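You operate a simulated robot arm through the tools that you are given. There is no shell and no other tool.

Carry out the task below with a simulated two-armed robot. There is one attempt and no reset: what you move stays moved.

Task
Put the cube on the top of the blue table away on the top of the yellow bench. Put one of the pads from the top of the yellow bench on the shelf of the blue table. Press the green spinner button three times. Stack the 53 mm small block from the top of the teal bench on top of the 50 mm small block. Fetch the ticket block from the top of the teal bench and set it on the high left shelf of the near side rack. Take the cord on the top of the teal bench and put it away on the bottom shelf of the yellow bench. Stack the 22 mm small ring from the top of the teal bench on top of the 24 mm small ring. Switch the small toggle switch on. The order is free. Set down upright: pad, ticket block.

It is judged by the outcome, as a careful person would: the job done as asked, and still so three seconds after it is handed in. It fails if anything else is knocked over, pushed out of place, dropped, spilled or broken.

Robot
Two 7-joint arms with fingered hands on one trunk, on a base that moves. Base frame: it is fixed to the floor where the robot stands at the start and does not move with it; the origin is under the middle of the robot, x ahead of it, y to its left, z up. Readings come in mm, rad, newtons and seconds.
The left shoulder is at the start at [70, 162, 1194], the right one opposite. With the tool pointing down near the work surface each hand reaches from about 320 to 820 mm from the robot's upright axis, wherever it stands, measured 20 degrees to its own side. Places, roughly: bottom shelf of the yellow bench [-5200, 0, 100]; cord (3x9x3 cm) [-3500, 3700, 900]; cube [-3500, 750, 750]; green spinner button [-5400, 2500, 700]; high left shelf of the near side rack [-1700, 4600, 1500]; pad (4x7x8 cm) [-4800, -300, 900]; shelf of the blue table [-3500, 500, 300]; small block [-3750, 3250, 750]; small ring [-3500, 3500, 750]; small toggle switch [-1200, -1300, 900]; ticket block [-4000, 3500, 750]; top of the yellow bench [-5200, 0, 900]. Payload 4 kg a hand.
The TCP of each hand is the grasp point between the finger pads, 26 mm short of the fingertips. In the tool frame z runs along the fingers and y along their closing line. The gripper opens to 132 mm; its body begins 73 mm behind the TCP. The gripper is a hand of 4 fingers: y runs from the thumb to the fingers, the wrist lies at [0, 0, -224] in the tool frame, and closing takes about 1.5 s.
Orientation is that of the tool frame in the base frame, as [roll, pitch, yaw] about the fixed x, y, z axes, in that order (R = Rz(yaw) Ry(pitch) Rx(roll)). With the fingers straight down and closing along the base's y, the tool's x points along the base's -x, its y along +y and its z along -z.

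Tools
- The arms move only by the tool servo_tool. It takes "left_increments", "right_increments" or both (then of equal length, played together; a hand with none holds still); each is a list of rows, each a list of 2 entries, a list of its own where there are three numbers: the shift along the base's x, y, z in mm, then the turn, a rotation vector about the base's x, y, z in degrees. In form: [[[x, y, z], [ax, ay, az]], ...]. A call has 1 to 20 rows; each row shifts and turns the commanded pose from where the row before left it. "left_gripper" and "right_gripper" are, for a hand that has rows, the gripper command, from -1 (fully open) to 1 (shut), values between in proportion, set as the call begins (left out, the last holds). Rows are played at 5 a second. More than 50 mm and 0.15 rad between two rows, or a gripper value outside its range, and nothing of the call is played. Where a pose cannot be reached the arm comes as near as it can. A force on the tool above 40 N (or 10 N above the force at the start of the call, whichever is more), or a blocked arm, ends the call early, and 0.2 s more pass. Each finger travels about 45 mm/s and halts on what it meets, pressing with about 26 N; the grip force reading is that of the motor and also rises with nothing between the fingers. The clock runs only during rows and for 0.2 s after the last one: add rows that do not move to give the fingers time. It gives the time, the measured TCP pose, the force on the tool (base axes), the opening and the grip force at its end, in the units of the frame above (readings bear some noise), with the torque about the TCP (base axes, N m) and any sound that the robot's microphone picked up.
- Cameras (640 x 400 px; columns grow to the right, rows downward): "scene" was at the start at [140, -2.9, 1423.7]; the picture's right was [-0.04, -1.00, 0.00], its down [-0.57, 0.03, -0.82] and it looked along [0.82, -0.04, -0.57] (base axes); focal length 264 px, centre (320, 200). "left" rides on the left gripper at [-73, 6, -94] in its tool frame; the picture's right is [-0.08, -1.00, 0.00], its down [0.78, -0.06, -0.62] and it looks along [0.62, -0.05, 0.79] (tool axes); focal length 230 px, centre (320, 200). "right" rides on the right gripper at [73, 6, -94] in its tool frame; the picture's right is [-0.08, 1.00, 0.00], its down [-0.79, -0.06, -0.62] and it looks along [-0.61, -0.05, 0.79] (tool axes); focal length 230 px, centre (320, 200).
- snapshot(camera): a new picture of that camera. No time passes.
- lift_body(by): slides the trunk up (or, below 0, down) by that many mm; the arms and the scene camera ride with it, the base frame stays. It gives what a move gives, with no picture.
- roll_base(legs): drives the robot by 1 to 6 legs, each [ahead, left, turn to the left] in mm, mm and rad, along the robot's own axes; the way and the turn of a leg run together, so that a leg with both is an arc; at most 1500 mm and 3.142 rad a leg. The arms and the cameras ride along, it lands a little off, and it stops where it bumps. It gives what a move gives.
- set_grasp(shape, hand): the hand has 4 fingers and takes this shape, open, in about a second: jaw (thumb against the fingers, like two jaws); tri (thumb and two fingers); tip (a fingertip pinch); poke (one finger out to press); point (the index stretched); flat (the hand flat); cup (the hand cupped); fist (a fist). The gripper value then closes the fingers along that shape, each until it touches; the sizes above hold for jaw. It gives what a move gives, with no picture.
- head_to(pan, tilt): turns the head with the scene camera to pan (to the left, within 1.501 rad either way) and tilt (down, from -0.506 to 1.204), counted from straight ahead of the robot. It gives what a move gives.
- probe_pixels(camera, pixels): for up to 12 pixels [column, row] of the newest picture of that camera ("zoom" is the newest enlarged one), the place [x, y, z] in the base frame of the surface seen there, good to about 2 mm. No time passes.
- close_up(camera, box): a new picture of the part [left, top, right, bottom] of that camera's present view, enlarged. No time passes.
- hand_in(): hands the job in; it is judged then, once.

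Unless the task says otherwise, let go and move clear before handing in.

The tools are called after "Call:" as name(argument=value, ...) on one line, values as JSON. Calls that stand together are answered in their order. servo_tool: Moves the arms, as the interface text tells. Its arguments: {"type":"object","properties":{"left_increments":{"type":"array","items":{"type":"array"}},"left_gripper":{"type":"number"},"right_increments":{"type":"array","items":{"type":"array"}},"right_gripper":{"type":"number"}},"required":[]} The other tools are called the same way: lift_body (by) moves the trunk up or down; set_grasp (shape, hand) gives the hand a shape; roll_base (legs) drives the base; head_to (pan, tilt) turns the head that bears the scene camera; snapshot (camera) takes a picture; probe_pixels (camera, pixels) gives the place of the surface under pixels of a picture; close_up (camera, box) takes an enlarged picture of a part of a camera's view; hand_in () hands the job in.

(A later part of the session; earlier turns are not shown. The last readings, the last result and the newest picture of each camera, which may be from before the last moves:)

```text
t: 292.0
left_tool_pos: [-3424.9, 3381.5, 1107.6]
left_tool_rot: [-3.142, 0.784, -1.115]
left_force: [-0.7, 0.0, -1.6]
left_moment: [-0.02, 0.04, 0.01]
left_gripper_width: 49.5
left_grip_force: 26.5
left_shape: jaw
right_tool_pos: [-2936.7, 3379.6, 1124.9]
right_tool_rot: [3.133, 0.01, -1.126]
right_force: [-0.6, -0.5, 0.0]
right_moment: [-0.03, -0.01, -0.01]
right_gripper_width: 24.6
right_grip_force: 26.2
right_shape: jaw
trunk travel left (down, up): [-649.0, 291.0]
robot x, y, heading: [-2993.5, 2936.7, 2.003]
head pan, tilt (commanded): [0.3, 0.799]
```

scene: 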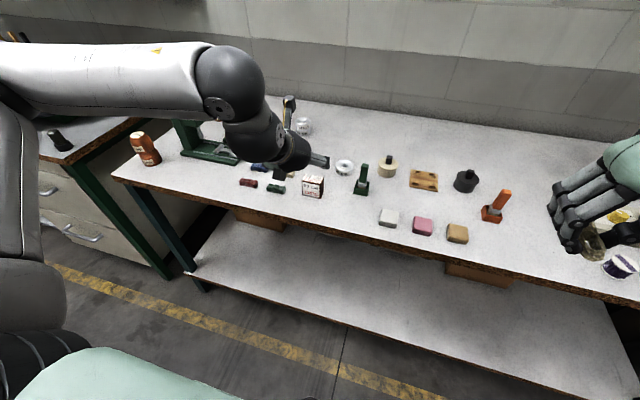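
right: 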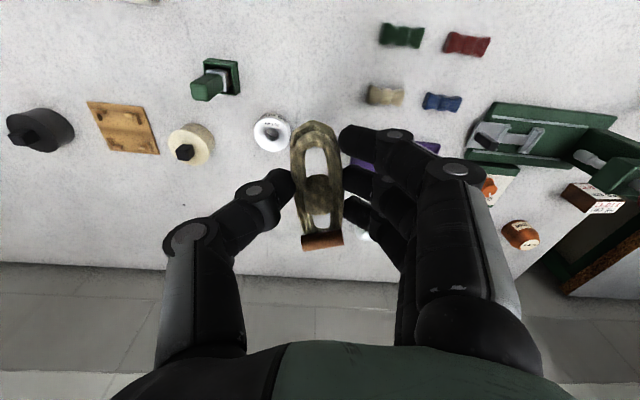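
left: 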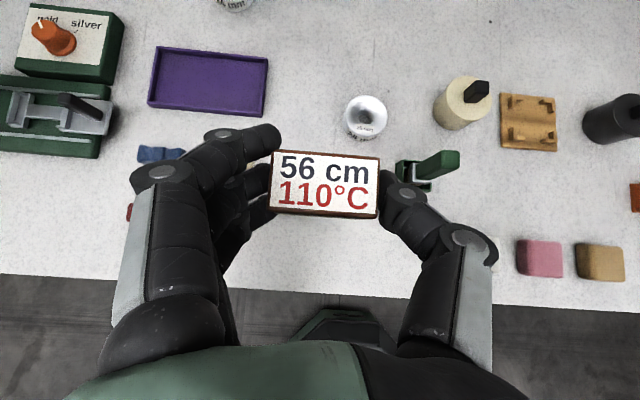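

Call:
roll_base(legs=[[0, -1000, 0], [0, -950, 0]])

Call:
head_to(pan=0.1, tilt=0.4)

Call:
snapshot(camera="scene")

```text
t: 300.1
left_tool_pos: [-2122.9, 4068.3, 1106.6]
left_tool_rot: [-3.132, 0.783, -0.977]
left_force: [-0.5, -0.9, -0.8]
left_moment: [-0.01, -0.05, -0.01]
left_gripper_width: 49.2
left_grip_force: 25.7
left_shape: jaw
right_tool_pos: [-1638.1, 4128.6, 1127.9]
right_tool_rot: [3.141, 0.01, -0.995]
right_force: [-0.5, 0.0, 0.1]
right_moment: [0.05, -0.1, 0.02]
right_gripper_width: 24.5
right_grip_force: 26.0
right_shape: jaw
trunk travel left (down, up): [-649.0, 291.0]
robot x, y, heading: [-1628.1, 3687.5, 2.136]
head pan, tilt (commanded): [0.3, 0.799]
stopped in leg 2: the robot was blocked; the commanded pose is now the measured one
```

```text
t: 300.9
left_tool_pos: [-2114.1, 4072.4, 1109.7]
left_tool_rot: [3.141, 0.789, -0.987]
left_force: [-0.1, 1.0, -0.6]
left_moment: [0.03, 0.01, 0.01]
left_gripper_width: 49.5
left_grip_force: 26.0
left_shape: jaw
right_tool_pos: [-1629.7, 4133.5, 1125.7]
right_tool_rot: [3.131, 0.013, -0.997]
right_force: [0.8, -0.3, 0.0]
right_moment: [0.02, 0.02, 0.02]
right_gripper_width: 24.4
right_grip_force: 25.9
right_shape: jaw
trunk travel left (down, up): [-649.0, 291.0]
robot x, y, heading: [-1631.3, 3689.1, 2.136]
head pan, tilt (commanded): [0.099, 0.4]
```

```text
taken
```

scene: 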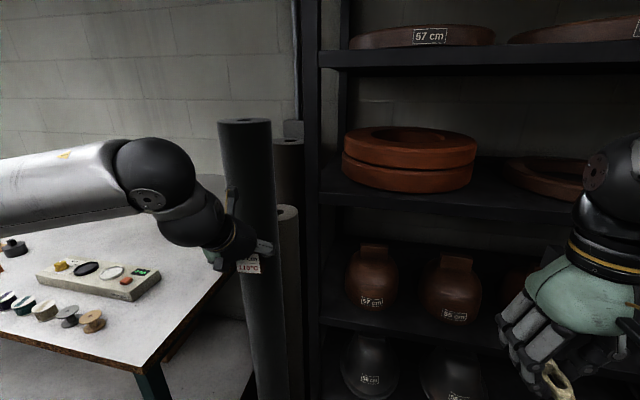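

I was blocked: the left hand seems to have met the tall dark roll standing by the bench end (245,200). Look closely before moving.

Call:
close_up(camera="scene", box=[170, 100, 350, 300])

Call:
snapshot(camera="left")

Call:
probe_pixels(camera="scene", pixels=[[245, 125], [245, 300], [265, 220], [255, 265], [235, 235], [288, 150], [225, 180]])

```text
2.00 times, centred on (260, 200) of scene
```

zoom: 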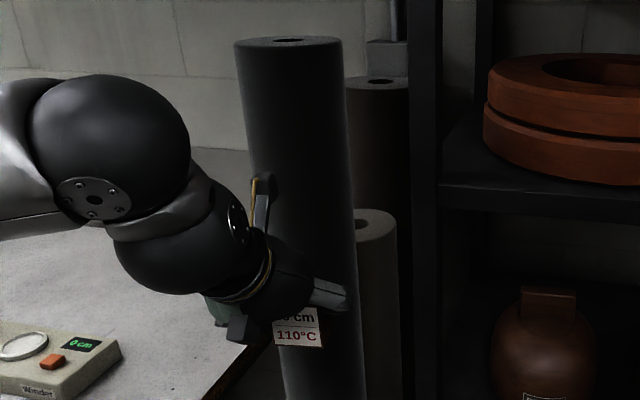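

```text
taken
```

left: 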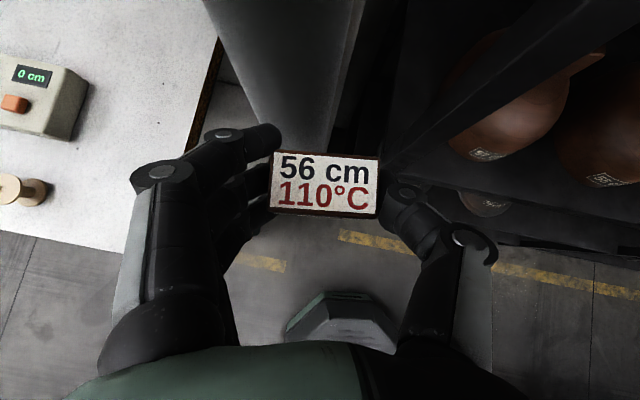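

```text
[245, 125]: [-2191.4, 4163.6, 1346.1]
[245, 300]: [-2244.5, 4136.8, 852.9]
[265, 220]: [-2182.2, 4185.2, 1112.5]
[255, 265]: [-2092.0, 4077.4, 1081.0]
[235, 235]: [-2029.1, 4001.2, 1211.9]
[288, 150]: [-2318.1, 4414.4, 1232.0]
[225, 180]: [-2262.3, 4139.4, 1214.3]
```

Call:
head_to(pan=-1.3, tilt=0.7)

Call:
snapshot(camera="scene")

Call:
probe_pixels(camera="scene", pixels=[[450, 200], [400, 250], [500, 300], [560, 250], [420, 150], [350, 150], [520, 200], [480, 350], [600, 300]])

```text
t: 302.5
left_tool_pos: [-2116.1, 4072.1, 1109.0]
left_tool_rot: [-3.14, 0.786, -0.989]
left_force: [0.0, -0.9, -0.4]
left_moment: [-0.02, -0.01, 0.01]
left_gripper_width: 49.6
left_grip_force: 26.3
left_shape: jaw
right_tool_pos: [-1631.4, 4134.0, 1126.0]
right_tool_rot: [3.131, 0.012, -0.997]
right_force: [-0.5, -0.4, -0.9]
right_moment: [0.02, -0.01, -0.02]
right_gripper_width: 24.8
right_grip_force: 26.0
right_shape: jaw
trunk travel left (down, up): [-649.0, 291.0]
robot x, y, heading: [-1633.2, 3690.7, 2.13]
head pan, tilt (commanded): [-1.3, 0.7]
```

```text
taken
```

scene: 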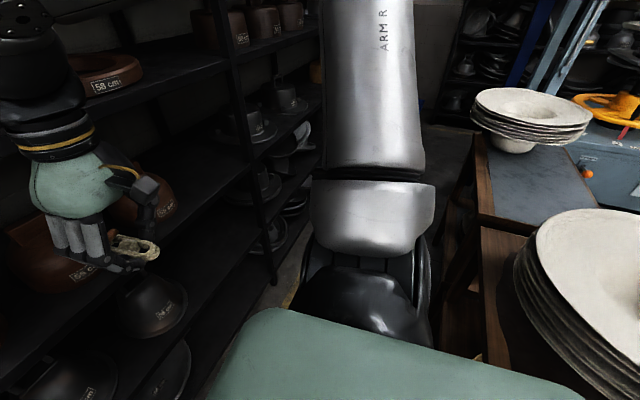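

```text
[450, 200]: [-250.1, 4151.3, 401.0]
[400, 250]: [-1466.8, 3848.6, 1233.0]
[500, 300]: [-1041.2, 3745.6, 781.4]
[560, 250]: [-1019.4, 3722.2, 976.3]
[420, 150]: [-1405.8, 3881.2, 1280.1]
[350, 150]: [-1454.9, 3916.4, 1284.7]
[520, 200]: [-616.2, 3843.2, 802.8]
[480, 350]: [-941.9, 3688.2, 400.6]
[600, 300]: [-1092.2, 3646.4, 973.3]
```

Call:
head_to(pan=-1.5, tilt=1.1)

Call:
snapshot(camera="scene")

Call:
snapshot(camera="right")

```text
t: 303.3
left_tool_pos: [-2115.5, 4072.8, 1108.6]
left_tool_rot: [-3.141, 0.784, -0.987]
left_force: [-0.5, -0.2, -0.4]
left_moment: [0.02, 0.0, 0.01]
left_gripper_width: 49.4
left_grip_force: 26.1
left_shape: jaw
right_tool_pos: [-1631.7, 4132.6, 1126.0]
right_tool_rot: [3.133, 0.012, -0.996]
right_force: [0.4, 0.6, 0.1]
right_moment: [-0.02, -0.03, 0.01]
right_gripper_width: 24.4
right_grip_force: 25.9
right_shape: jaw
trunk travel left (down, up): [-649.0, 291.0]
robot x, y, heading: [-1628.9, 3684.5, 2.132]
head pan, tilt (commanded): [-1.499, 1.1]
```

```text
taken
```

scene: 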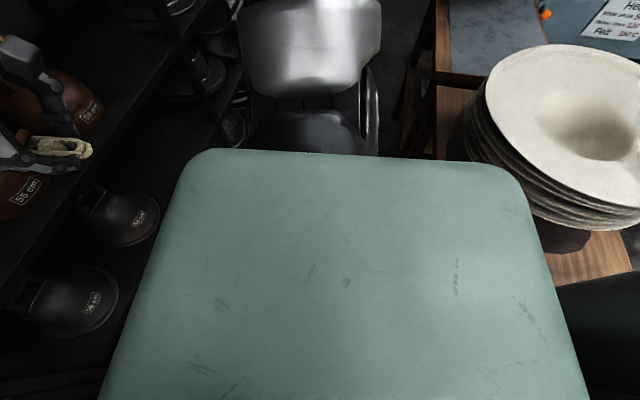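

```text
taken
```

right: 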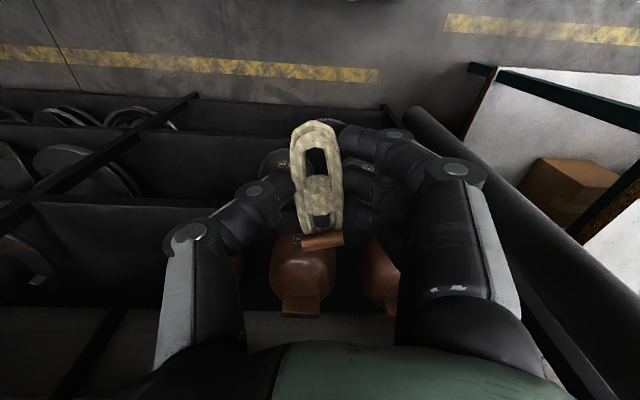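

Call:
probe_pixels(camera="scene", pixels=[[590, 265], [560, 265], [620, 240], [480, 130], [500, 170], [450, 130], [440, 60], [530, 220], [600, 230], [520, 190]])

```text
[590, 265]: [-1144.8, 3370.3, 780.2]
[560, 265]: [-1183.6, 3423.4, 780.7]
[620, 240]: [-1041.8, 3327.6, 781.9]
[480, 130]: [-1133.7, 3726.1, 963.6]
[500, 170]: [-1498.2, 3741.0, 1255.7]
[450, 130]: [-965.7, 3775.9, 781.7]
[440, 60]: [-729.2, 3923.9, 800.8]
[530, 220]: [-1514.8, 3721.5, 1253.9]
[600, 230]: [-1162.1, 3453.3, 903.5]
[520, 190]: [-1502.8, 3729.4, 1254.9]
```

Nothing visibly displaced; the contact was likely my right/back side with the wooden table's oblique edge. Back away the way I came (left 150 mm) and look again.

Call:
roll_base(legs=[[0, 150, 0]])

Call:
head_to(pan=-1.5, tilt=0.6)

Call:
snapshot(camera="scene")

```text
t: 304.7
left_tool_pos: [-2236.2, 3997.3, 1108.1]
left_tool_rot: [3.139, 0.785, -0.991]
left_force: [-1.1, 0.4, -0.9]
left_moment: [0.0, -0.01, 0.01]
left_gripper_width: 49.1
left_grip_force: 25.9
left_shape: jaw
right_tool_pos: [-1752.8, 4056.5, 1125.6]
right_tool_rot: [3.13, 0.012, -0.997]
right_force: [-0.5, 0.7, 0.0]
right_moment: [0.01, -0.03, 0.03]
right_gripper_width: 24.4
right_grip_force: 25.9
right_shape: jaw
trunk travel left (down, up): [-649.0, 291.0]
robot x, y, heading: [-1756.7, 3608.9, 2.134]
head pan, tilt (commanded): [-1.499, 1.1]
```

```text
t: 305.6
left_tool_pos: [-2237.5, 3995.4, 1108.9]
left_tool_rot: [-3.14, 0.786, -0.99]
left_force: [0.1, 0.6, -1.6]
left_moment: [-0.02, -0.03, 0.0]
left_gripper_width: 49.0
left_grip_force: 26.5
left_shape: jaw
right_tool_pos: [-1754.0, 4054.3, 1125.9]
right_tool_rot: [3.132, 0.01, -0.999]
right_force: [-0.1, 0.7, -0.5]
right_moment: [-0.04, 0.0, 0.0]
right_gripper_width: 24.3
right_grip_force: 26.1
right_shape: jaw
trunk travel left (down, up): [-649.0, 291.0]
robot x, y, heading: [-1750.0, 3609.3, 2.132]
head pan, tilt (commanded): [-1.499, 0.6]
```

```text
taken
```

scene: 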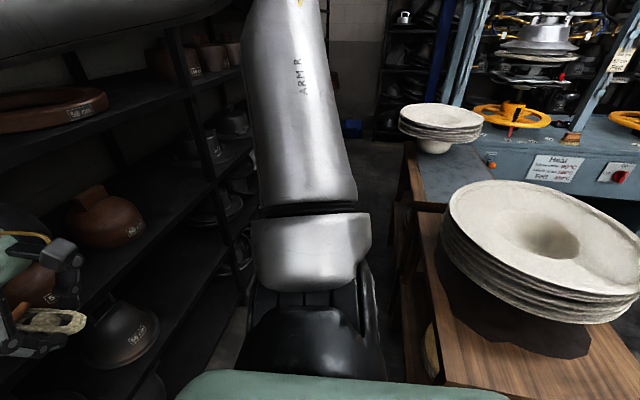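

Call:
probe_pixels(camera="scene", pixels=[[418, 215], [435, 300], [450, 375], [412, 160], [445, 230], [430, 360], [480, 390], [600, 390], [410, 300], [395, 230]])

Call:
close_up(camera="scene", box=[360, 80, 640, 400])

```text
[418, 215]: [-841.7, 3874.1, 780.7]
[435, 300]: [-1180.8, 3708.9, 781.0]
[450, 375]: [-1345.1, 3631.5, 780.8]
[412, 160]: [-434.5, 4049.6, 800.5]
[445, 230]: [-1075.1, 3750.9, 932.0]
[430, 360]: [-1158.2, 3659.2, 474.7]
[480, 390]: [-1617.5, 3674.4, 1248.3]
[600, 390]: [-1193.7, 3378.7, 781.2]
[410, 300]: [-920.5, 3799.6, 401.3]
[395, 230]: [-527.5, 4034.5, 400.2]
```

```text
1.25 times, centred on (500, 240) of scene
```

zoom: 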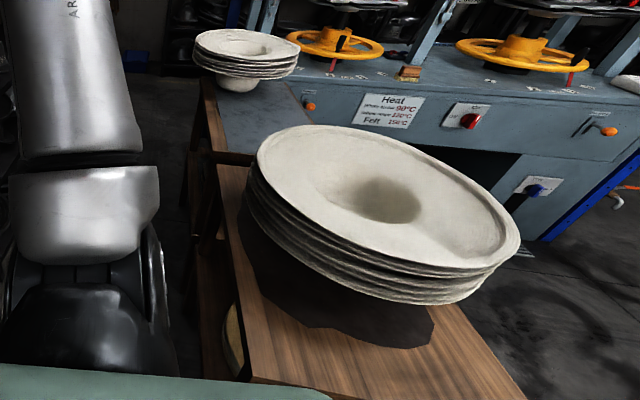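

The wooden table's corner at ≈[-1350,3625] is what I bumped; bowls and table look undisturbed. The aisle to the rack is ~830 mm. Here in free air, raise the trunk and test whether the left arm can hold the shelf-height pose.

Call:
lift_body(by=289)

Call:
servo_tool(left_increments=[[[0, 0, 25], [0, 0, 0]], [[0, 0, 25], [0, 0, 0]], [[0, 0, 25], [0, 0, 0]], [[0, 0, 25], [0, 0, 0]], [[0, 0, 25], [0, 0, 0]], [[0, 0, 20], [0, 0, 0]]])

```text
t: 308.5
left_tool_pos: [-2237.9, 3994.8, 1396.9]
left_tool_rot: [3.141, 0.785, -0.989]
left_force: [0.3, 0.1, 0.1]
left_moment: [0.01, 0.0, 0.0]
left_gripper_width: 49.2
left_grip_force: 26.0
left_shape: jaw
right_tool_pos: [-1753.0, 4054.1, 1415.3]
right_tool_rot: [3.134, 0.011, -1.0]
right_force: [0.7, 0.3, -0.7]
right_moment: [0.0, 0.0, -0.01]
right_gripper_width: 24.2
right_grip_force: 25.6
right_shape: jaw
trunk travel left (down, up): [-938.0, 2.0]
robot x, y, heading: [-1754.1, 3611.0, 2.129]
head pan, tilt (commanded): [-1.499, 0.6]
```

```text
t: 309.9
left_tool_pos: [-2235.8, 3994.3, 1543.0]
left_tool_rot: [3.139, 0.786, -0.988]
left_force: [-0.5, 0.1, -1.0]
left_moment: [-0.01, 0.01, -0.01]
left_gripper_width: 49.4
left_grip_force: 26.9
left_shape: jaw
right_tool_pos: [-1753.8, 4055.0, 1415.0]
right_tool_rot: [3.134, 0.013, -1.0]
right_force: [-0.1, -0.5, -0.9]
right_moment: [0.0, -0.02, -0.01]
right_gripper_width: 24.3
right_grip_force: 25.9
right_shape: jaw
trunk travel left (down, up): [-938.0, 2.0]
robot x, y, heading: [-1755.0, 3607.9, 2.132]
head pan, tilt (commanded): [-1.499, 0.6]
```

The left arm holds the shelf-height pose fine (A≈586, z=1543). The aisle is tight, so I'll enter with heading rotated ~0.35 rad left. First tuck the right hand (cord) in/up and retract the left slightly.

Call:
servo_tool(left_increments=[[[8, -12.7, 5], [0, 0, 0]], [[8, -12.7, 5], [0, 0, 0]], [[0, 0, 0], [0, 0, 0]]], right_increments=[[[14, -22, 28], [0, 0, 0]], [[14, -22, 28], [0, 0, 0]], [[14, -22, 28], [0, 0, 0]]])

Call:
roll_base(legs=[[0, 0, 0.225]])

Call:
head_to(pan=0.0, tilt=0.3)

Call:
snapshot(camera="scene")

```text
t: 310.7
left_tool_pos: [-2221.1, 3969.9, 1554.6]
left_tool_rot: [-3.141, 0.787, -0.989]
left_force: [-0.2, -0.4, -1.1]
left_moment: [0.02, -0.01, 0.02]
left_gripper_width: 48.9
left_grip_force: 25.5
left_shape: jaw
right_tool_pos: [-1711.8, 3988.0, 1499.3]
right_tool_rot: [3.133, 0.013, -0.997]
right_force: [0.7, 0.0, 0.0]
right_moment: [0.01, 0.01, 0.0]
right_gripper_width: 24.5
right_grip_force: 26.0
right_shape: jaw
trunk travel left (down, up): [-938.0, 2.0]
robot x, y, heading: [-1752.4, 3613.8, 2.13]
head pan, tilt (commanded): [-1.499, 0.6]
```

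```text
t: 311.9
left_tool_pos: [-2290.3, 3855.4, 1553.6]
left_tool_rot: [3.141, 0.786, -0.759]
left_force: [-0.1, 0.1, -1.6]
left_moment: [0.0, 0.01, -0.03]
left_gripper_width: 49.0
left_grip_force: 26.2
left_shape: jaw
right_tool_pos: [-1798.7, 3989.2, 1499.3]
right_tool_rot: [3.131, 0.011, -0.768]
right_force: [-0.4, 0.3, 0.0]
right_moment: [-0.06, 0.02, -0.02]
right_gripper_width: 24.5
right_grip_force: 25.8
right_shape: jaw
trunk travel left (down, up): [-938.0, 2.0]
robot x, y, heading: [-1754.4, 3610.3, 2.363]
head pan, tilt (commanded): [-1.499, 0.6]
```

```text
t: 313.6
left_tool_pos: [-2291.7, 3855.5, 1554.7]
left_tool_rot: [-3.14, 0.786, -0.759]
left_force: [0.1, 0.4, -0.4]
left_moment: [-0.03, 0.01, 0.01]
left_gripper_width: 49.2
left_grip_force: 25.8
left_shape: jaw
right_tool_pos: [-1800.1, 3989.5, 1499.7]
right_tool_rot: [3.133, 0.01, -0.769]
right_force: [0.4, 0.0, -0.3]
right_moment: [0.02, 0.02, -0.01]
right_gripper_width: 24.3
right_grip_force: 25.4
right_shape: jaw
trunk travel left (down, up): [-938.0, 2.0]
robot x, y, heading: [-1755.4, 3610.9, 2.363]
head pan, tilt (commanded): [0.0, 0.3]
```

```text
taken
```

scene: 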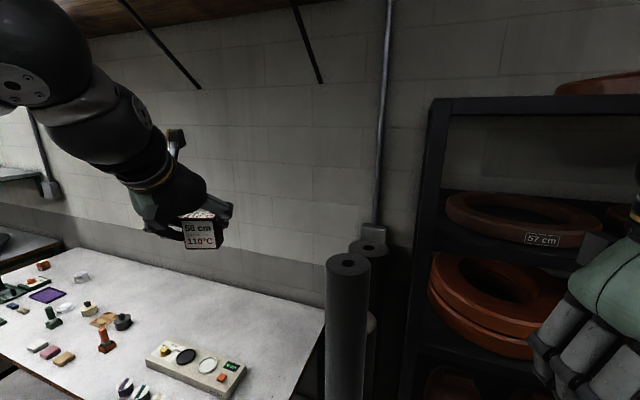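

Call:
roll_base(legs=[[31, -322, 0]])

```text
t: 315.7
left_tool_pos: [-2090.9, 4101.8, 1553.8]
left_tool_rot: [-3.138, 0.786, -0.76]
left_force: [0.1, -1.3, -0.8]
left_moment: [-0.01, -0.03, 0.02]
left_gripper_width: 49.3
left_grip_force: 25.8
left_shape: jaw
right_tool_pos: [-1599.6, 4234.3, 1499.7]
right_tool_rot: [3.133, 0.013, -0.771]
right_force: [-0.3, -0.6, 0.1]
right_moment: [0.0, -0.02, 0.04]
right_gripper_width: 24.4
right_grip_force: 26.0
right_shape: jaw
trunk travel left (down, up): [-938.0, 2.0]
robot x, y, heading: [-1551.0, 3859.3, 2.358]
head pan, tilt (commanded): [0.0, 0.3]
```

Call:
roll_base(legs=[[-150, -417, 0]])

Call:
head_to(pan=0.3, tilt=0.25)

Call:
snapshot(camera="scene")

Call:
snapshot(camera="left")

```text
t: 318.4
left_tool_pos: [-1695.3, 4295.5, 1551.9]
left_tool_rot: [-3.139, 0.785, -0.76]
left_force: [-0.2, 0.3, -1.4]
left_moment: [0.0, -0.04, 0.0]
left_gripper_width: 49.3
left_grip_force: 25.7
left_shape: jaw
right_tool_pos: [-1203.9, 4426.7, 1500.5]
right_tool_rot: [3.134, 0.011, -0.773]
right_force: [-0.3, 0.2, -0.7]
right_moment: [0.0, -0.07, 0.01]
right_gripper_width: 24.6
right_grip_force: 26.3
right_shape: jaw
trunk travel left (down, up): [-938.0, 2.0]
robot x, y, heading: [-1158.4, 4048.8, 2.356]
head pan, tilt (commanded): [0.0, 0.3]
```

```text
t: 319.1
left_tool_pos: [-1693.7, 4295.7, 1554.5]
left_tool_rot: [-3.141, 0.784, -0.765]
left_force: [0.6, 0.4, -1.1]
left_moment: [0.0, -0.03, 0.03]
left_gripper_width: 48.9
left_grip_force: 25.9
left_shape: jaw
right_tool_pos: [-1201.3, 4428.1, 1500.2]
right_tool_rot: [3.132, 0.013, -0.773]
right_force: [-0.5, 0.9, -0.4]
right_moment: [0.03, -0.02, 0.01]
right_gripper_width: 24.4
right_grip_force: 26.7
right_shape: jaw
trunk travel left (down, up): [-938.0, 2.0]
robot x, y, heading: [-1158.1, 4047.4, 2.357]
head pan, tilt (commanded): [0.3, 0.25]
```

```text
taken
```

scene: 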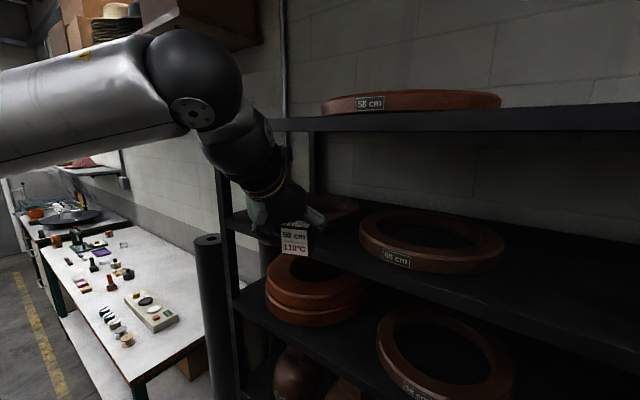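

```text
taken
```

left: 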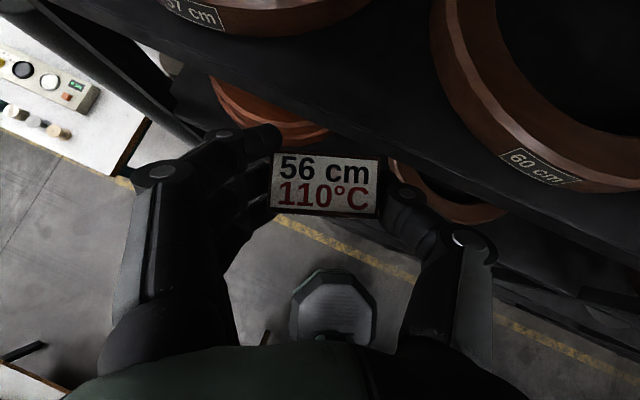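

The hand is in front of the gap between rings 57 and 60. Probe the ring edges and shelf front from the wrist camera to set the exact spot.

Call:
probe_pixels(camera="left", pixels=[[230, 30], [280, 40], [330, 30], [400, 15], [440, 60], [460, 100], [500, 140], [350, 90], [400, 100], [440, 140], [300, 80], [480, 170]])

Call:
close_up(camera="left", box=[160, 0, 560, 220])

```text
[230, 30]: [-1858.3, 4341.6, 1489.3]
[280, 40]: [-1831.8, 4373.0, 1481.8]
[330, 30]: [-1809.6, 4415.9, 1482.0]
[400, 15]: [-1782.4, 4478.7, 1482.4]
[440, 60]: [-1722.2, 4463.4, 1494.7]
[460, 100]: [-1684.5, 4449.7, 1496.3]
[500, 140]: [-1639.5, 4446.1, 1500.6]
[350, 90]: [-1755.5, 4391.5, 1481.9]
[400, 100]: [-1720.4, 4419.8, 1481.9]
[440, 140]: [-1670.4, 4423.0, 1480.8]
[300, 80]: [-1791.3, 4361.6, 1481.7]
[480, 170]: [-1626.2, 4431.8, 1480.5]
```

```text
1.60 times, centred on (360, 110) of left
```

zoom: 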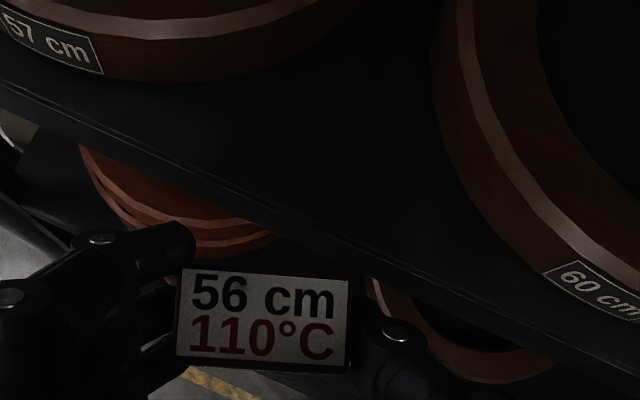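

Call:
probe_pixels(camera="left", pixels=[[326, 186], [278, 158], [374, 162], [372, 210], [276, 204], [326, 160], [326, 208]])

```text
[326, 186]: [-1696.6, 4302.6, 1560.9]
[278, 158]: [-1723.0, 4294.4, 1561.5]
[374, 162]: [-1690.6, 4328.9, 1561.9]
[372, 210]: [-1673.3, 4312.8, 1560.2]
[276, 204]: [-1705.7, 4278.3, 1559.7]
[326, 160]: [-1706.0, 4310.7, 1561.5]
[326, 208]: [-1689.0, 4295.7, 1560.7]
```

Target ticket centre on the shelf: [-1756,4406]. It needs 114 mm ahead and 31 mm right; do most with the base (slowly), staying 20 mm above the shelf.

Call:
roll_base(legs=[[80, -31, 0]])

Call:
snapshot(camera="left")

Call:
snapshot(camera="scene")

Call:
probe_pixels(camera="left", pixels=[[326, 186], [278, 158], [374, 162], [372, 210], [276, 204]])

```text
t: 320.2
left_tool_pos: [-1723.5, 4360.1, 1557.8]
left_tool_rot: [-3.135, 0.796, -0.758]
left_force: [0.4, -0.2, 0.0]
left_moment: [0.09, 0.04, -0.03]
left_gripper_width: 49.3
left_grip_force: 25.8
left_shape: jaw
right_tool_pos: [-1230.8, 4492.5, 1503.7]
right_tool_rot: [3.137, 0.02, -0.773]
right_force: [0.3, -0.9, -1.2]
right_moment: [0.11, 0.02, -0.03]
right_gripper_width: 24.2
right_grip_force: 26.1
right_shape: jaw
trunk travel left (down, up): [-938.0, 2.0]
robot x, y, heading: [-1192.1, 4124.5, 2.358]
head pan, tilt (commanded): [0.3, 0.25]
```

```text
taken
```

left: 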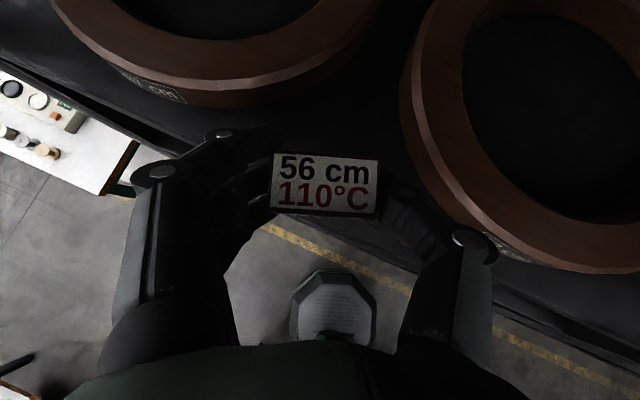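

```text
taken
```

scene: 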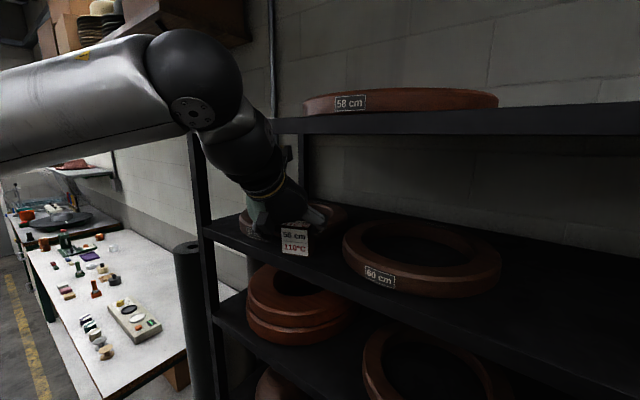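

```text
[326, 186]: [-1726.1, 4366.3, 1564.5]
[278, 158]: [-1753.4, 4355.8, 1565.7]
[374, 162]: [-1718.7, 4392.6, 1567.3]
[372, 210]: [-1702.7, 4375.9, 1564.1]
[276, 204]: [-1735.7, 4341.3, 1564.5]
```

Call:
servo_tool(left_increments=[[[-5.2, 9, 0], [0, 0, 0]], [[-5.2, 9, 0], [0, 0, 0]], [[-5.2, 9, 0], [0, 0, 0]], [[0, 0, 0], [0, 0, 0]]])

Call:
snapshot(camera="left")

Call:
probe_pixels(camera="left", pixels=[[326, 186], [278, 158], [374, 162], [372, 210], [276, 204], [330, 100], [380, 110], [300, 110], [400, 140], [340, 75], [410, 100], [270, 105]])

```text
t: 321.2
left_tool_pos: [-1745.8, 4403.2, 1551.3]
left_tool_rot: [-3.141, 0.783, -0.763]
left_force: [0.2, 0.3, -0.4]
left_moment: [-0.05, -0.04, 0.01]
left_gripper_width: 49.2
left_grip_force: 25.7
left_shape: jaw
right_tool_pos: [-1238.0, 4508.6, 1497.6]
right_tool_rot: [3.133, 0.01, -0.771]
right_force: [0.0, 0.3, -0.4]
right_moment: [-0.04, 0.0, 0.0]
right_gripper_width: 24.5
right_grip_force: 25.6
right_shape: jaw
trunk travel left (down, up): [-938.0, 2.0]
robot x, y, heading: [-1190.6, 4126.7, 2.359]
head pan, tilt (commanded): [0.3, 0.25]
```

```text
taken
```

left: 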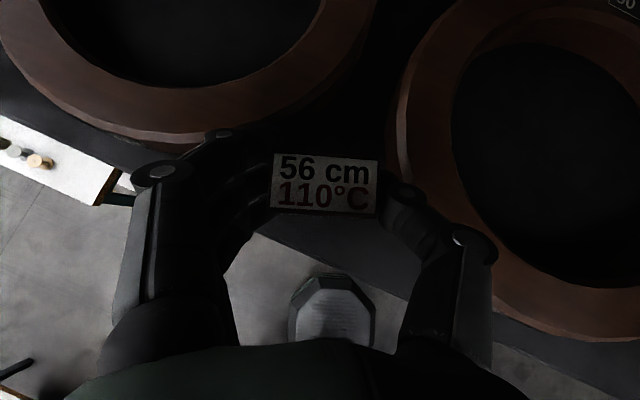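

```text
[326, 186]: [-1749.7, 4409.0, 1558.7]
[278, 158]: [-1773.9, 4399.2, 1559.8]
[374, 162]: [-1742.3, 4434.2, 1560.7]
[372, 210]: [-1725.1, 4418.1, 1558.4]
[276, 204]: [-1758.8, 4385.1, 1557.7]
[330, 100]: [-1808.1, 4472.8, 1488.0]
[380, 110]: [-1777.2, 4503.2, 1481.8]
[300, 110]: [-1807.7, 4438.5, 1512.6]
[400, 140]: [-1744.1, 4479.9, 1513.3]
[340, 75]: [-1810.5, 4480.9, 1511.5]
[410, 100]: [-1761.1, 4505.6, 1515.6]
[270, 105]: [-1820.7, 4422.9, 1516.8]
```

Ticket now at rack coordinates (352,45). Shift it 14 mm left for thumb clearance to ring 60, then lower 13 mm.

Call:
servo_tool(left_increments=[[[-4.7, -5.2, 0], [0, 0, 0]], [[-4.7, -5.2, 0], [0, 0, 0]], [[0, 0, -7], [0, 0, 0]], [[0, 0, -6], [0, 0, 0]], [[0, 0, 0], [0, 0, 0]]])

Call:
snapshot(camera="left")

Call:
probe_pixels(camera="left", pixels=[[326, 186], [278, 158], [374, 162], [372, 210], [276, 204], [400, 140], [395, 170], [390, 200], [410, 230]])

Call:
close_up(camera="scene", box=[220, 170, 400, 290])

```text
t: 322.4
left_tool_pos: [-1755.4, 4388.3, 1541.4]
left_tool_rot: [3.141, 0.788, -0.761]
left_force: [-0.3, -0.4, -1.5]
left_moment: [-0.02, 0.01, 0.01]
left_gripper_width: 49.1
left_grip_force: 25.6
left_shape: jaw
right_tool_pos: [-1237.7, 4504.8, 1499.8]
right_tool_rot: [3.132, 0.011, -0.773]
right_force: [-0.1, -0.8, 0.3]
right_moment: [0.02, -0.01, -0.04]
right_gripper_width: 24.6
right_grip_force: 25.9
right_shape: jaw
trunk travel left (down, up): [-938.0, 2.0]
robot x, y, heading: [-1191.6, 4129.1, 2.357]
head pan, tilt (commanded): [0.3, 0.25]
```

```text
taken
```

left: 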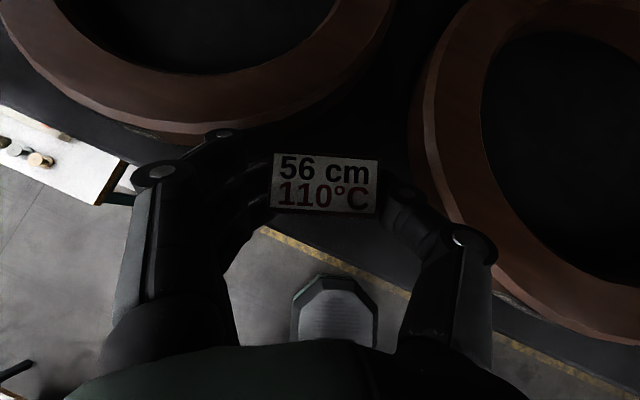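

```text
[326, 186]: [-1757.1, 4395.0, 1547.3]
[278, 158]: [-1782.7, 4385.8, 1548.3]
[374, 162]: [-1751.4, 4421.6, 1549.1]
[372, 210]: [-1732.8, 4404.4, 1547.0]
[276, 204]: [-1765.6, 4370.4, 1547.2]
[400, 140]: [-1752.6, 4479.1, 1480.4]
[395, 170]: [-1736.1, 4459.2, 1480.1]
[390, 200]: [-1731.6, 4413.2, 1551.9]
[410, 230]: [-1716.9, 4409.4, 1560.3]
```

```text
3.33 times, centred on (310, 230) of scene
```

zoom: 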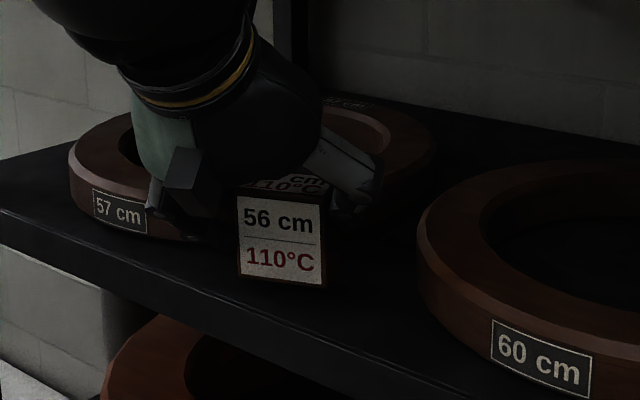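

Ticket 7 mm above the shelf at (339,36), clear of both rings. Lower to contact.

Call:
servo_tool(left_increments=[[[0, 0, -3], [0, 0, 0]], [[0, 0, -2], [0, 0, 0]], [[0, 0, -1], [0, 0, 0]], [[0, 0, 0], [0, 0, 0]]])

```text
t: 323.4
left_tool_pos: [-1753.7, 4390.1, 1534.1]
left_tool_rot: [3.141, 0.789, -0.761]
left_force: [-0.4, -0.1, -0.2]
left_moment: [0.04, 0.0, 0.0]
left_gripper_width: 49.2
left_grip_force: 26.0
left_shape: jaw
right_tool_pos: [-1236.8, 4504.8, 1500.5]
right_tool_rot: [3.133, 0.012, -0.772]
right_force: [-0.6, 0.1, 0.7]
right_moment: [-0.03, -0.02, 0.0]
right_gripper_width: 24.5
right_grip_force: 25.6
right_shape: jaw
trunk travel left (down, up): [-938.0, 2.0]
robot x, y, heading: [-1191.2, 4125.3, 2.359]
head pan, tilt (commanded): [0.3, 0.25]
```

Call:
servo_tool(left_increments=[[[0, 0, -1], [0, 0, 0]], [[0, 0, -1], [0, 0, 0]], [[0, 0, 0], [0, 0, 0]]])

```text
t: 324.2
left_tool_pos: [-1752.8, 4389.6, 1533.1]
left_tool_rot: [3.141, 0.787, -0.761]
left_force: [0.1, 0.5, 0.2]
left_moment: [-0.06, -0.02, -0.01]
left_gripper_width: 49.0
left_grip_force: 26.0
left_shape: jaw
right_tool_pos: [-1236.1, 4505.0, 1500.3]
right_tool_rot: [3.133, 0.011, -0.771]
right_force: [-0.3, 0.4, -0.2]
right_moment: [0.01, 0.01, 0.0]
right_gripper_width: 24.5
right_grip_force: 25.9
right_shape: jaw
trunk travel left (down, up): [-938.0, 2.0]
robot x, y, heading: [-1191.2, 4128.6, 2.354]
head pan, tilt (commanded): [0.3, 0.25]
```

Call:
servo_tool(left_increments=[[[0, 0, -1], [0, 0, 0]], [[0, 0, -1], [0, 0, 0]], [[0, 0, 0], [0, 0, 0]]])

Call:
close_up(camera="scene", box=[220, 170, 400, 290])

Call:
snapshot(camera="left")

Call:
probe_pixels(camera="left", pixels=[[326, 186], [278, 158], [374, 162], [372, 210], [276, 204]])

```text
t: 325.0
left_tool_pos: [-1753.4, 4389.1, 1531.2]
left_tool_rot: [-3.141, 0.792, -0.761]
left_force: [-2.6, 1.7, 12.2]
left_moment: [0.05, 0.18, -0.01]
left_gripper_width: 48.9
left_grip_force: 26.1
left_shape: jaw
right_tool_pos: [-1236.6, 4504.1, 1499.2]
right_tool_rot: [3.134, 0.012, -0.772]
right_force: [-0.6, -0.6, 0.4]
right_moment: [-0.04, -0.01, 0.02]
right_gripper_width: 24.3
right_grip_force: 26.2
right_shape: jaw
trunk travel left (down, up): [-938.0, 2.0]
robot x, y, heading: [-1192.2, 4124.4, 2.354]
head pan, tilt (commanded): [0.3, 0.25]
```

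```text
3.33 times, centred on (310, 230) of scene
```

zoom: 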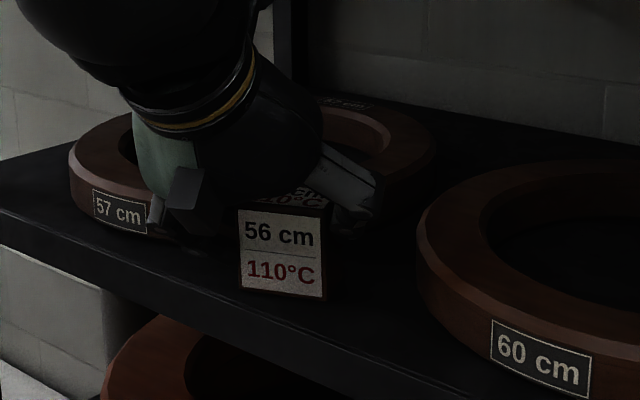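

```text
taken
```

left: 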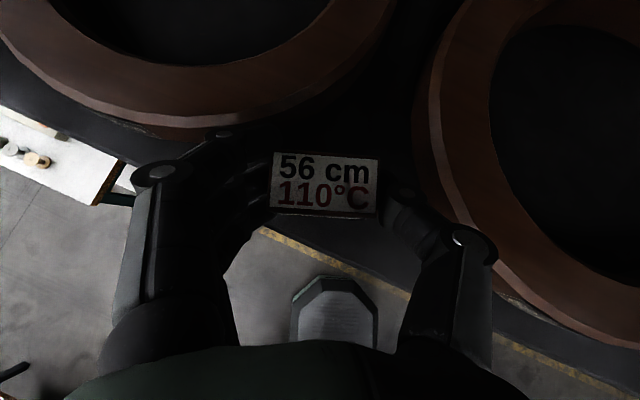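

```text
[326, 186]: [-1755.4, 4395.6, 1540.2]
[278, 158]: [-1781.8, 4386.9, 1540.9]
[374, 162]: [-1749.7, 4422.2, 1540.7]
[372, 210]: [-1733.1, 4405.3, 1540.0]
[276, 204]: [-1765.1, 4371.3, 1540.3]
```

Contact 12 N and the top is level at 1540: it's standing on the shelf. Open slightly to release.

Call:
servo_tool(left_increments=[[[0, 0, 0.5], [0, 0, 0]], [[0, 0, 0], [0, 0, 0]], [[0, 0, 0], [0, 0, 0]], [[0, 0, 0], [0, 0, 0]]], left_gripper=0.0)

Call:
snapshot(camera="left")

Call:
close_up(camera="scene", box=[220, 170, 400, 290])

```text
t: 326.0
left_tool_pos: [-1752.0, 4389.3, 1532.2]
left_tool_rot: [3.141, 0.785, -0.762]
left_force: [-0.4, -1.0, -0.3]
left_moment: [0.01, -0.02, 0.0]
left_gripper_width: 65.2
left_grip_force: 0.1
left_shape: jaw
right_tool_pos: [-1236.4, 4505.3, 1499.6]
right_tool_rot: [3.134, 0.013, -0.77]
right_force: [0.5, 0.7, -0.7]
right_moment: [-0.01, 0.01, 0.0]
right_gripper_width: 24.6
right_grip_force: 26.2
right_shape: jaw
trunk travel left (down, up): [-938.0, 2.0]
robot x, y, heading: [-1190.3, 4127.9, 2.36]
head pan, tilt (commanded): [0.3, 0.25]
```

```text
taken
```

left: 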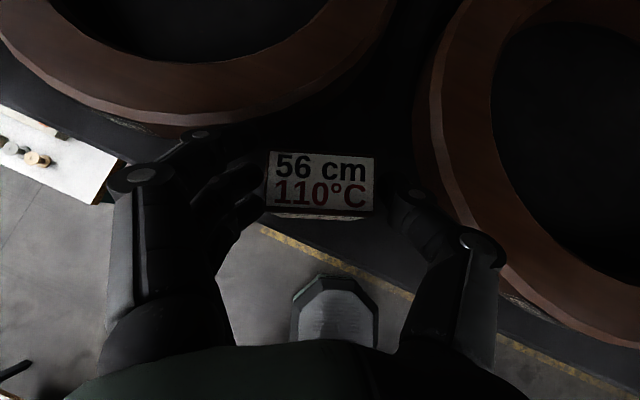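

```text
3.33 times, centred on (310, 230) of scene
```

zoom: 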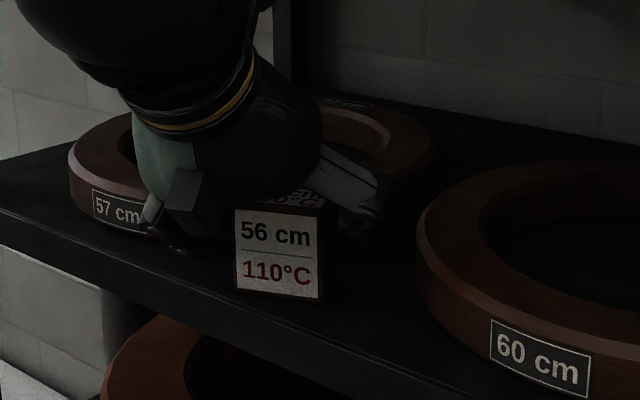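

Call:
servo_tool(left_increments=[[[0, 0, 0], [0, 0, 0]], [[0, 0, 0], [0, 0, 0]], [[6, -6, 2], [0, 0, 0]], [[10, -10, 4], [0, 0, 0]], [[14, -14, 6], [0, 0, 0]], [[18, -18, 8], [0, 0, 0]], [[20, -20, 8], [0, 0, 0]], [[20, -20, 0], [0, 0, 0]]], left_gripper=-0.12)

Call:
snapshot(camera="left")

Call:
close_up(camera="scene", box=[220, 170, 400, 290])

```text
t: 327.8
left_tool_pos: [-1662.1, 4301.1, 1559.6]
left_tool_rot: [-3.141, 0.787, -0.762]
left_force: [0.4, -0.3, -0.2]
left_moment: [0.01, 0.02, 0.02]
left_gripper_width: 73.2
left_grip_force: 0.1
left_shape: jaw
right_tool_pos: [-1235.6, 4502.6, 1500.7]
right_tool_rot: [3.133, 0.014, -0.771]
right_force: [-0.2, -0.5, -0.8]
right_moment: [-0.01, 0.05, 0.0]
right_gripper_width: 24.6
right_grip_force: 26.5
right_shape: jaw
trunk travel left (down, up): [-938.0, 2.0]
robot x, y, heading: [-1193.4, 4125.6, 2.357]
head pan, tilt (commanded): [0.3, 0.25]
```

```text
taken
```

left: 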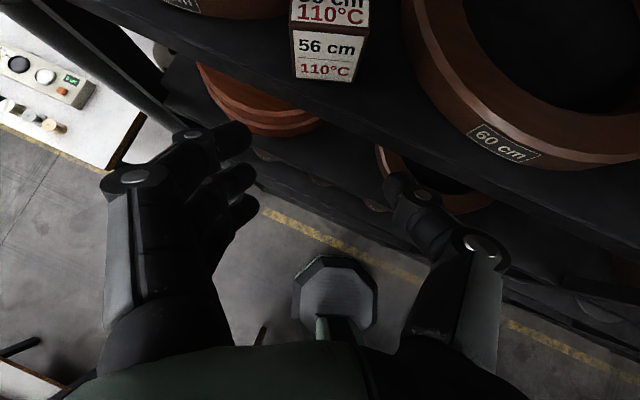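

```text
3.33 times, centred on (310, 230) of scene
```

zoom: 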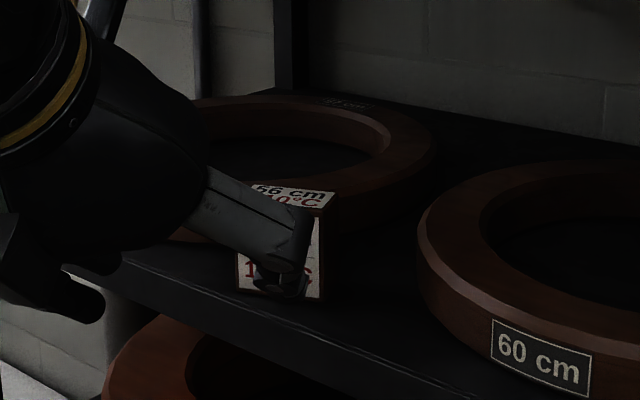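

Ticket stands upright on the high left shelf. Back out of the aisle the same way.

Call:
roll_base(legs=[[-88, 0, 0]])

Call:
head_to(pan=0.35, tilt=0.2)

Call:
close_up(camera="scene", box=[200, 120, 420, 300])

```text
t: 328.9
left_tool_pos: [-1609.7, 4250.9, 1553.2]
left_tool_rot: [3.141, 0.775, -0.765]
left_force: [-0.5, 0.7, -0.1]
left_moment: [0.0, -0.02, 0.05]
left_gripper_width: 73.1
left_grip_force: 0.0
left_shape: jaw
right_tool_pos: [-1181.5, 4451.5, 1498.0]
right_tool_rot: [3.134, 0.001, -0.775]
right_force: [-0.5, 0.2, 0.1]
right_moment: [-0.02, -0.07, 0.01]
right_gripper_width: 24.6
right_grip_force: 25.3
right_shape: jaw
trunk travel left (down, up): [-938.0, 2.0]
robot x, y, heading: [-1131.5, 4064.0, 2.358]
head pan, tilt (commanded): [0.3, 0.25]
```

```text
t: 329.6
left_tool_pos: [-1606.7, 4246.3, 1555.5]
left_tool_rot: [3.14, 0.78, -0.764]
left_force: [-0.1, 0.1, 0.0]
left_moment: [-0.03, -0.02, 0.02]
left_gripper_width: 73.0
left_grip_force: 0.0
left_shape: jaw
right_tool_pos: [-1177.4, 4448.0, 1497.7]
right_tool_rot: [3.132, 0.008, -0.776]
right_force: [-0.2, 0.4, -0.2]
right_moment: [-0.02, -0.02, -0.01]
right_gripper_width: 24.3
right_grip_force: 25.8
right_shape: jaw
trunk travel left (down, up): [-938.0, 2.0]
robot x, y, heading: [-1131.0, 4062.0, 2.358]
head pan, tilt (commanded): [0.351, 0.201]
```

```text
2.22 times, centred on (310, 210) of scene
```

zoom: 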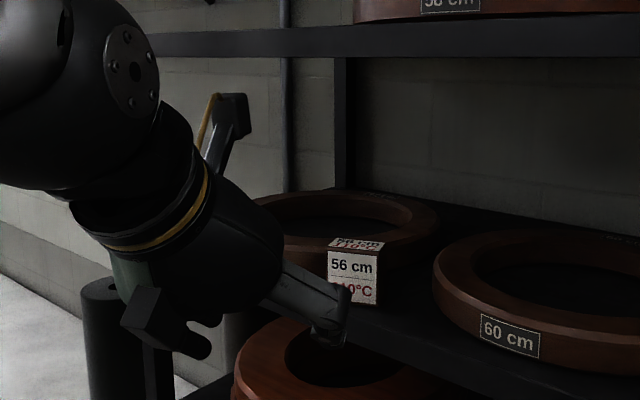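

Call:
roll_base(legs=[[155, 440, 0]])

```text
t: 332.4
left_tool_pos: [-2016.5, 4035.8, 1560.6]
left_tool_rot: [3.14, 0.786, -0.764]
left_force: [0.4, -0.1, -0.1]
left_moment: [0.04, -0.02, 0.0]
left_gripper_width: 73.3
left_grip_force: 0.1
left_shape: jaw
right_tool_pos: [-1589.2, 4241.1, 1500.1]
right_tool_rot: [3.13, 0.012, -0.772]
right_force: [-0.2, 0.6, 0.0]
right_moment: [-0.01, 0.02, -0.02]
right_gripper_width: 24.5
right_grip_force: 25.7
right_shape: jaw
trunk travel left (down, up): [-938.0, 2.0]
robot x, y, heading: [-1547.3, 3857.2, 2.359]
head pan, tilt (commanded): [0.351, 0.201]
```

Call:
roll_base(legs=[[-28, 331, 0]])

Call:
servo_tool(left_increments=[[[0, 0, 0], [-5.3, -5.3, 0]], [[0, 0, 0], [-5.3, -5.3, 0]], [[0, 0, 0], [-5.3, -5.3, 0]], [[0, 0, 0], [-5.3, -5.3, 0]], [[0, 0, 0], [-5.3, -5.3, 0]], [[0, 0, 0], [-5.3, -5.3, 0]]])

```text
t: 334.5
left_tool_pos: [-2222.8, 3789.5, 1558.4]
left_tool_rot: [3.139, 0.786, -0.759]
left_force: [0.2, -0.8, 0.0]
left_moment: [-0.01, 0.01, 0.04]
left_gripper_width: 73.1
left_grip_force: 0.1
left_shape: jaw
right_tool_pos: [-1797.1, 3994.0, 1498.9]
right_tool_rot: [3.131, 0.012, -0.77]
right_force: [0.0, 0.0, -0.2]
right_moment: [-0.05, 0.03, 0.0]
right_gripper_width: 24.4
right_grip_force: 25.6
right_shape: jaw
trunk travel left (down, up): [-938.0, 2.0]
robot x, y, heading: [-1753.5, 3611.8, 2.362]
head pan, tilt (commanded): [0.351, 0.201]
```

```text
t: 335.9
left_tool_pos: [-2223.4, 3789.9, 1557.1]
left_tool_rot: [3.12, -0.001, -0.766]
left_force: [0.2, 0.7, -0.8]
left_moment: [-0.04, 0.03, 0.02]
left_gripper_width: 73.5
left_grip_force: 0.2
left_shape: jaw
right_tool_pos: [-1797.8, 3994.6, 1497.9]
right_tool_rot: [3.13, 0.01, -0.769]
right_force: [0.1, 1.2, -0.6]
right_moment: [-0.03, 0.01, 0.01]
right_gripper_width: 24.5
right_grip_force: 26.2
right_shape: jaw
trunk travel left (down, up): [-938.0, 2.0]
robot x, y, heading: [-1753.1, 3610.5, 2.364]
head pan, tilt (commanded): [0.351, 0.201]
```

Left hand is vertical again. Lower the trunk to working height and restore both hands to stowed positions.

Call:
lift_body(by=-266)

Call:
servo_tool(left_increments=[[[5, -5, -30], [0, 0, 0]], [[5, -5, -30], [0, 0, 0]], [[5, -5, -30], [0, 0, 0]], [[0, 0, -30], [0, 0, 0]], [[0, 0, -30], [0, 0, 0]]], right_increments=[[[-12, 12, -20], [0, 0, 0]], [[-12, 12, -20], [0, 0, 0]], [[-12, 12, -20], [0, 0, 0]], [[-12, 12, -20], [0, 0, 0]], [[-12, 12, -15], [0, 0, 0]]])

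Call:
roll_base(legs=[[0, 0, -0.355]])

```text
t: 338.6
left_tool_pos: [-2224.7, 3785.7, 1290.8]
left_tool_rot: [3.121, 0.001, -0.767]
left_force: [-1.1, 0.6, -0.1]
left_moment: [0.0, 0.0, -0.04]
left_gripper_width: 73.1
left_grip_force: 0.1
left_shape: jaw
right_tool_pos: [-1799.0, 3990.6, 1234.2]
right_tool_rot: [3.133, 0.013, -0.767]
right_force: [-0.7, 0.0, 0.6]
right_moment: [-0.02, 0.04, -0.01]
right_gripper_width: 24.6
right_grip_force: 26.1
right_shape: jaw
trunk travel left (down, up): [-672.0, 268.0]
robot x, y, heading: [-1750.1, 3610.2, 2.362]
head pan, tilt (commanded): [0.351, 0.201]
```

```text
t: 339.8
left_tool_pos: [-2211.0, 3769.9, 1138.6]
left_tool_rot: [3.123, 0.0, -0.765]
left_force: [0.1, -0.8, 0.0]
left_moment: [-0.01, 0.0, 0.01]
left_gripper_width: 73.3
left_grip_force: 0.0
left_shape: jaw
right_tool_pos: [-1862.7, 4054.0, 1135.4]
right_tool_rot: [3.133, 0.01, -0.767]
right_force: [0.3, -0.6, 0.0]
right_moment: [-0.02, 0.0, 0.0]
right_gripper_width: 24.3
right_grip_force: 25.9
right_shape: jaw
trunk travel left (down, up): [-672.0, 268.0]
robot x, y, heading: [-1752.6, 3613.7, 2.363]
head pan, tilt (commanded): [0.351, 0.201]
```

```text
t: 341.3
left_tool_pos: [-2128.2, 3916.5, 1139.3]
left_tool_rot: [3.121, -0.002, -1.115]
left_force: [-0.2, 0.1, -0.6]
left_moment: [0.01, -0.02, 0.0]
left_gripper_width: 73.2
left_grip_force: 0.0
left_shape: jaw
right_tool_pos: [-1702.5, 4062.7, 1135.3]
right_tool_rot: [3.133, 0.012, -1.116]
right_force: [-0.4, 0.2, -0.9]
right_moment: [-0.01, 0.0, -0.01]
right_gripper_width: 24.6
right_grip_force: 25.7
right_shape: jaw
trunk travel left (down, up): [-672.0, 268.0]
robot x, y, heading: [-1755.5, 3611.2, 2.011]
head pan, tilt (commanded): [0.351, 0.201]
```

Call:
roll_base(legs=[[0, 1400, 0], [0, 1300, 0]])

Call:
head_to(pan=0.6, tilt=0.4)

Call:
snapshot(camera="scene")

```text
t: 354.3
left_tool_pos: [-4546.7, 2740.4, 1139.0]
left_tool_rot: [3.121, 0.0, -1.073]
left_force: [0.7, 0.1, 0.8]
left_moment: [-0.02, 0.01, 0.0]
left_gripper_width: 73.2
left_grip_force: 0.2
left_shape: jaw
right_tool_pos: [-4127.3, 2903.8, 1136.1]
right_tool_rot: [3.134, 0.012, -1.076]
right_force: [0.7, 0.3, 0.3]
right_moment: [0.02, -0.03, -0.02]
right_gripper_width: 24.5
right_grip_force: 25.7
right_shape: jaw
trunk travel left (down, up): [-672.0, 268.0]
robot x, y, heading: [-4160.4, 2449.7, 2.056]
head pan, tilt (commanded): [0.351, 0.201]
```

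```text
t: 355.1
left_tool_pos: [-4546.9, 2741.3, 1139.7]
left_tool_rot: [3.123, 0.0, -1.074]
left_force: [-0.8, -0.4, 0.2]
left_moment: [0.02, -0.01, 0.01]
left_gripper_width: 73.4
left_grip_force: 0.1
left_shape: jaw
right_tool_pos: [-4128.1, 2904.2, 1136.3]
right_tool_rot: [3.134, 0.011, -1.074]
right_force: [-1.1, 0.3, 0.0]
right_moment: [-0.02, 0.01, 0.02]
right_gripper_width: 24.4
right_grip_force: 25.9
right_shape: jaw
trunk travel left (down, up): [-672.0, 268.0]
robot x, y, heading: [-4157.1, 2451.2, 2.055]
head pan, tilt (commanded): [0.6, 0.4]
```

```text
taken
```

scene: 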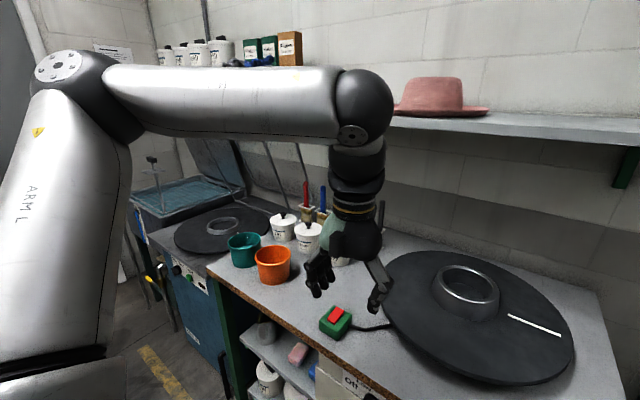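

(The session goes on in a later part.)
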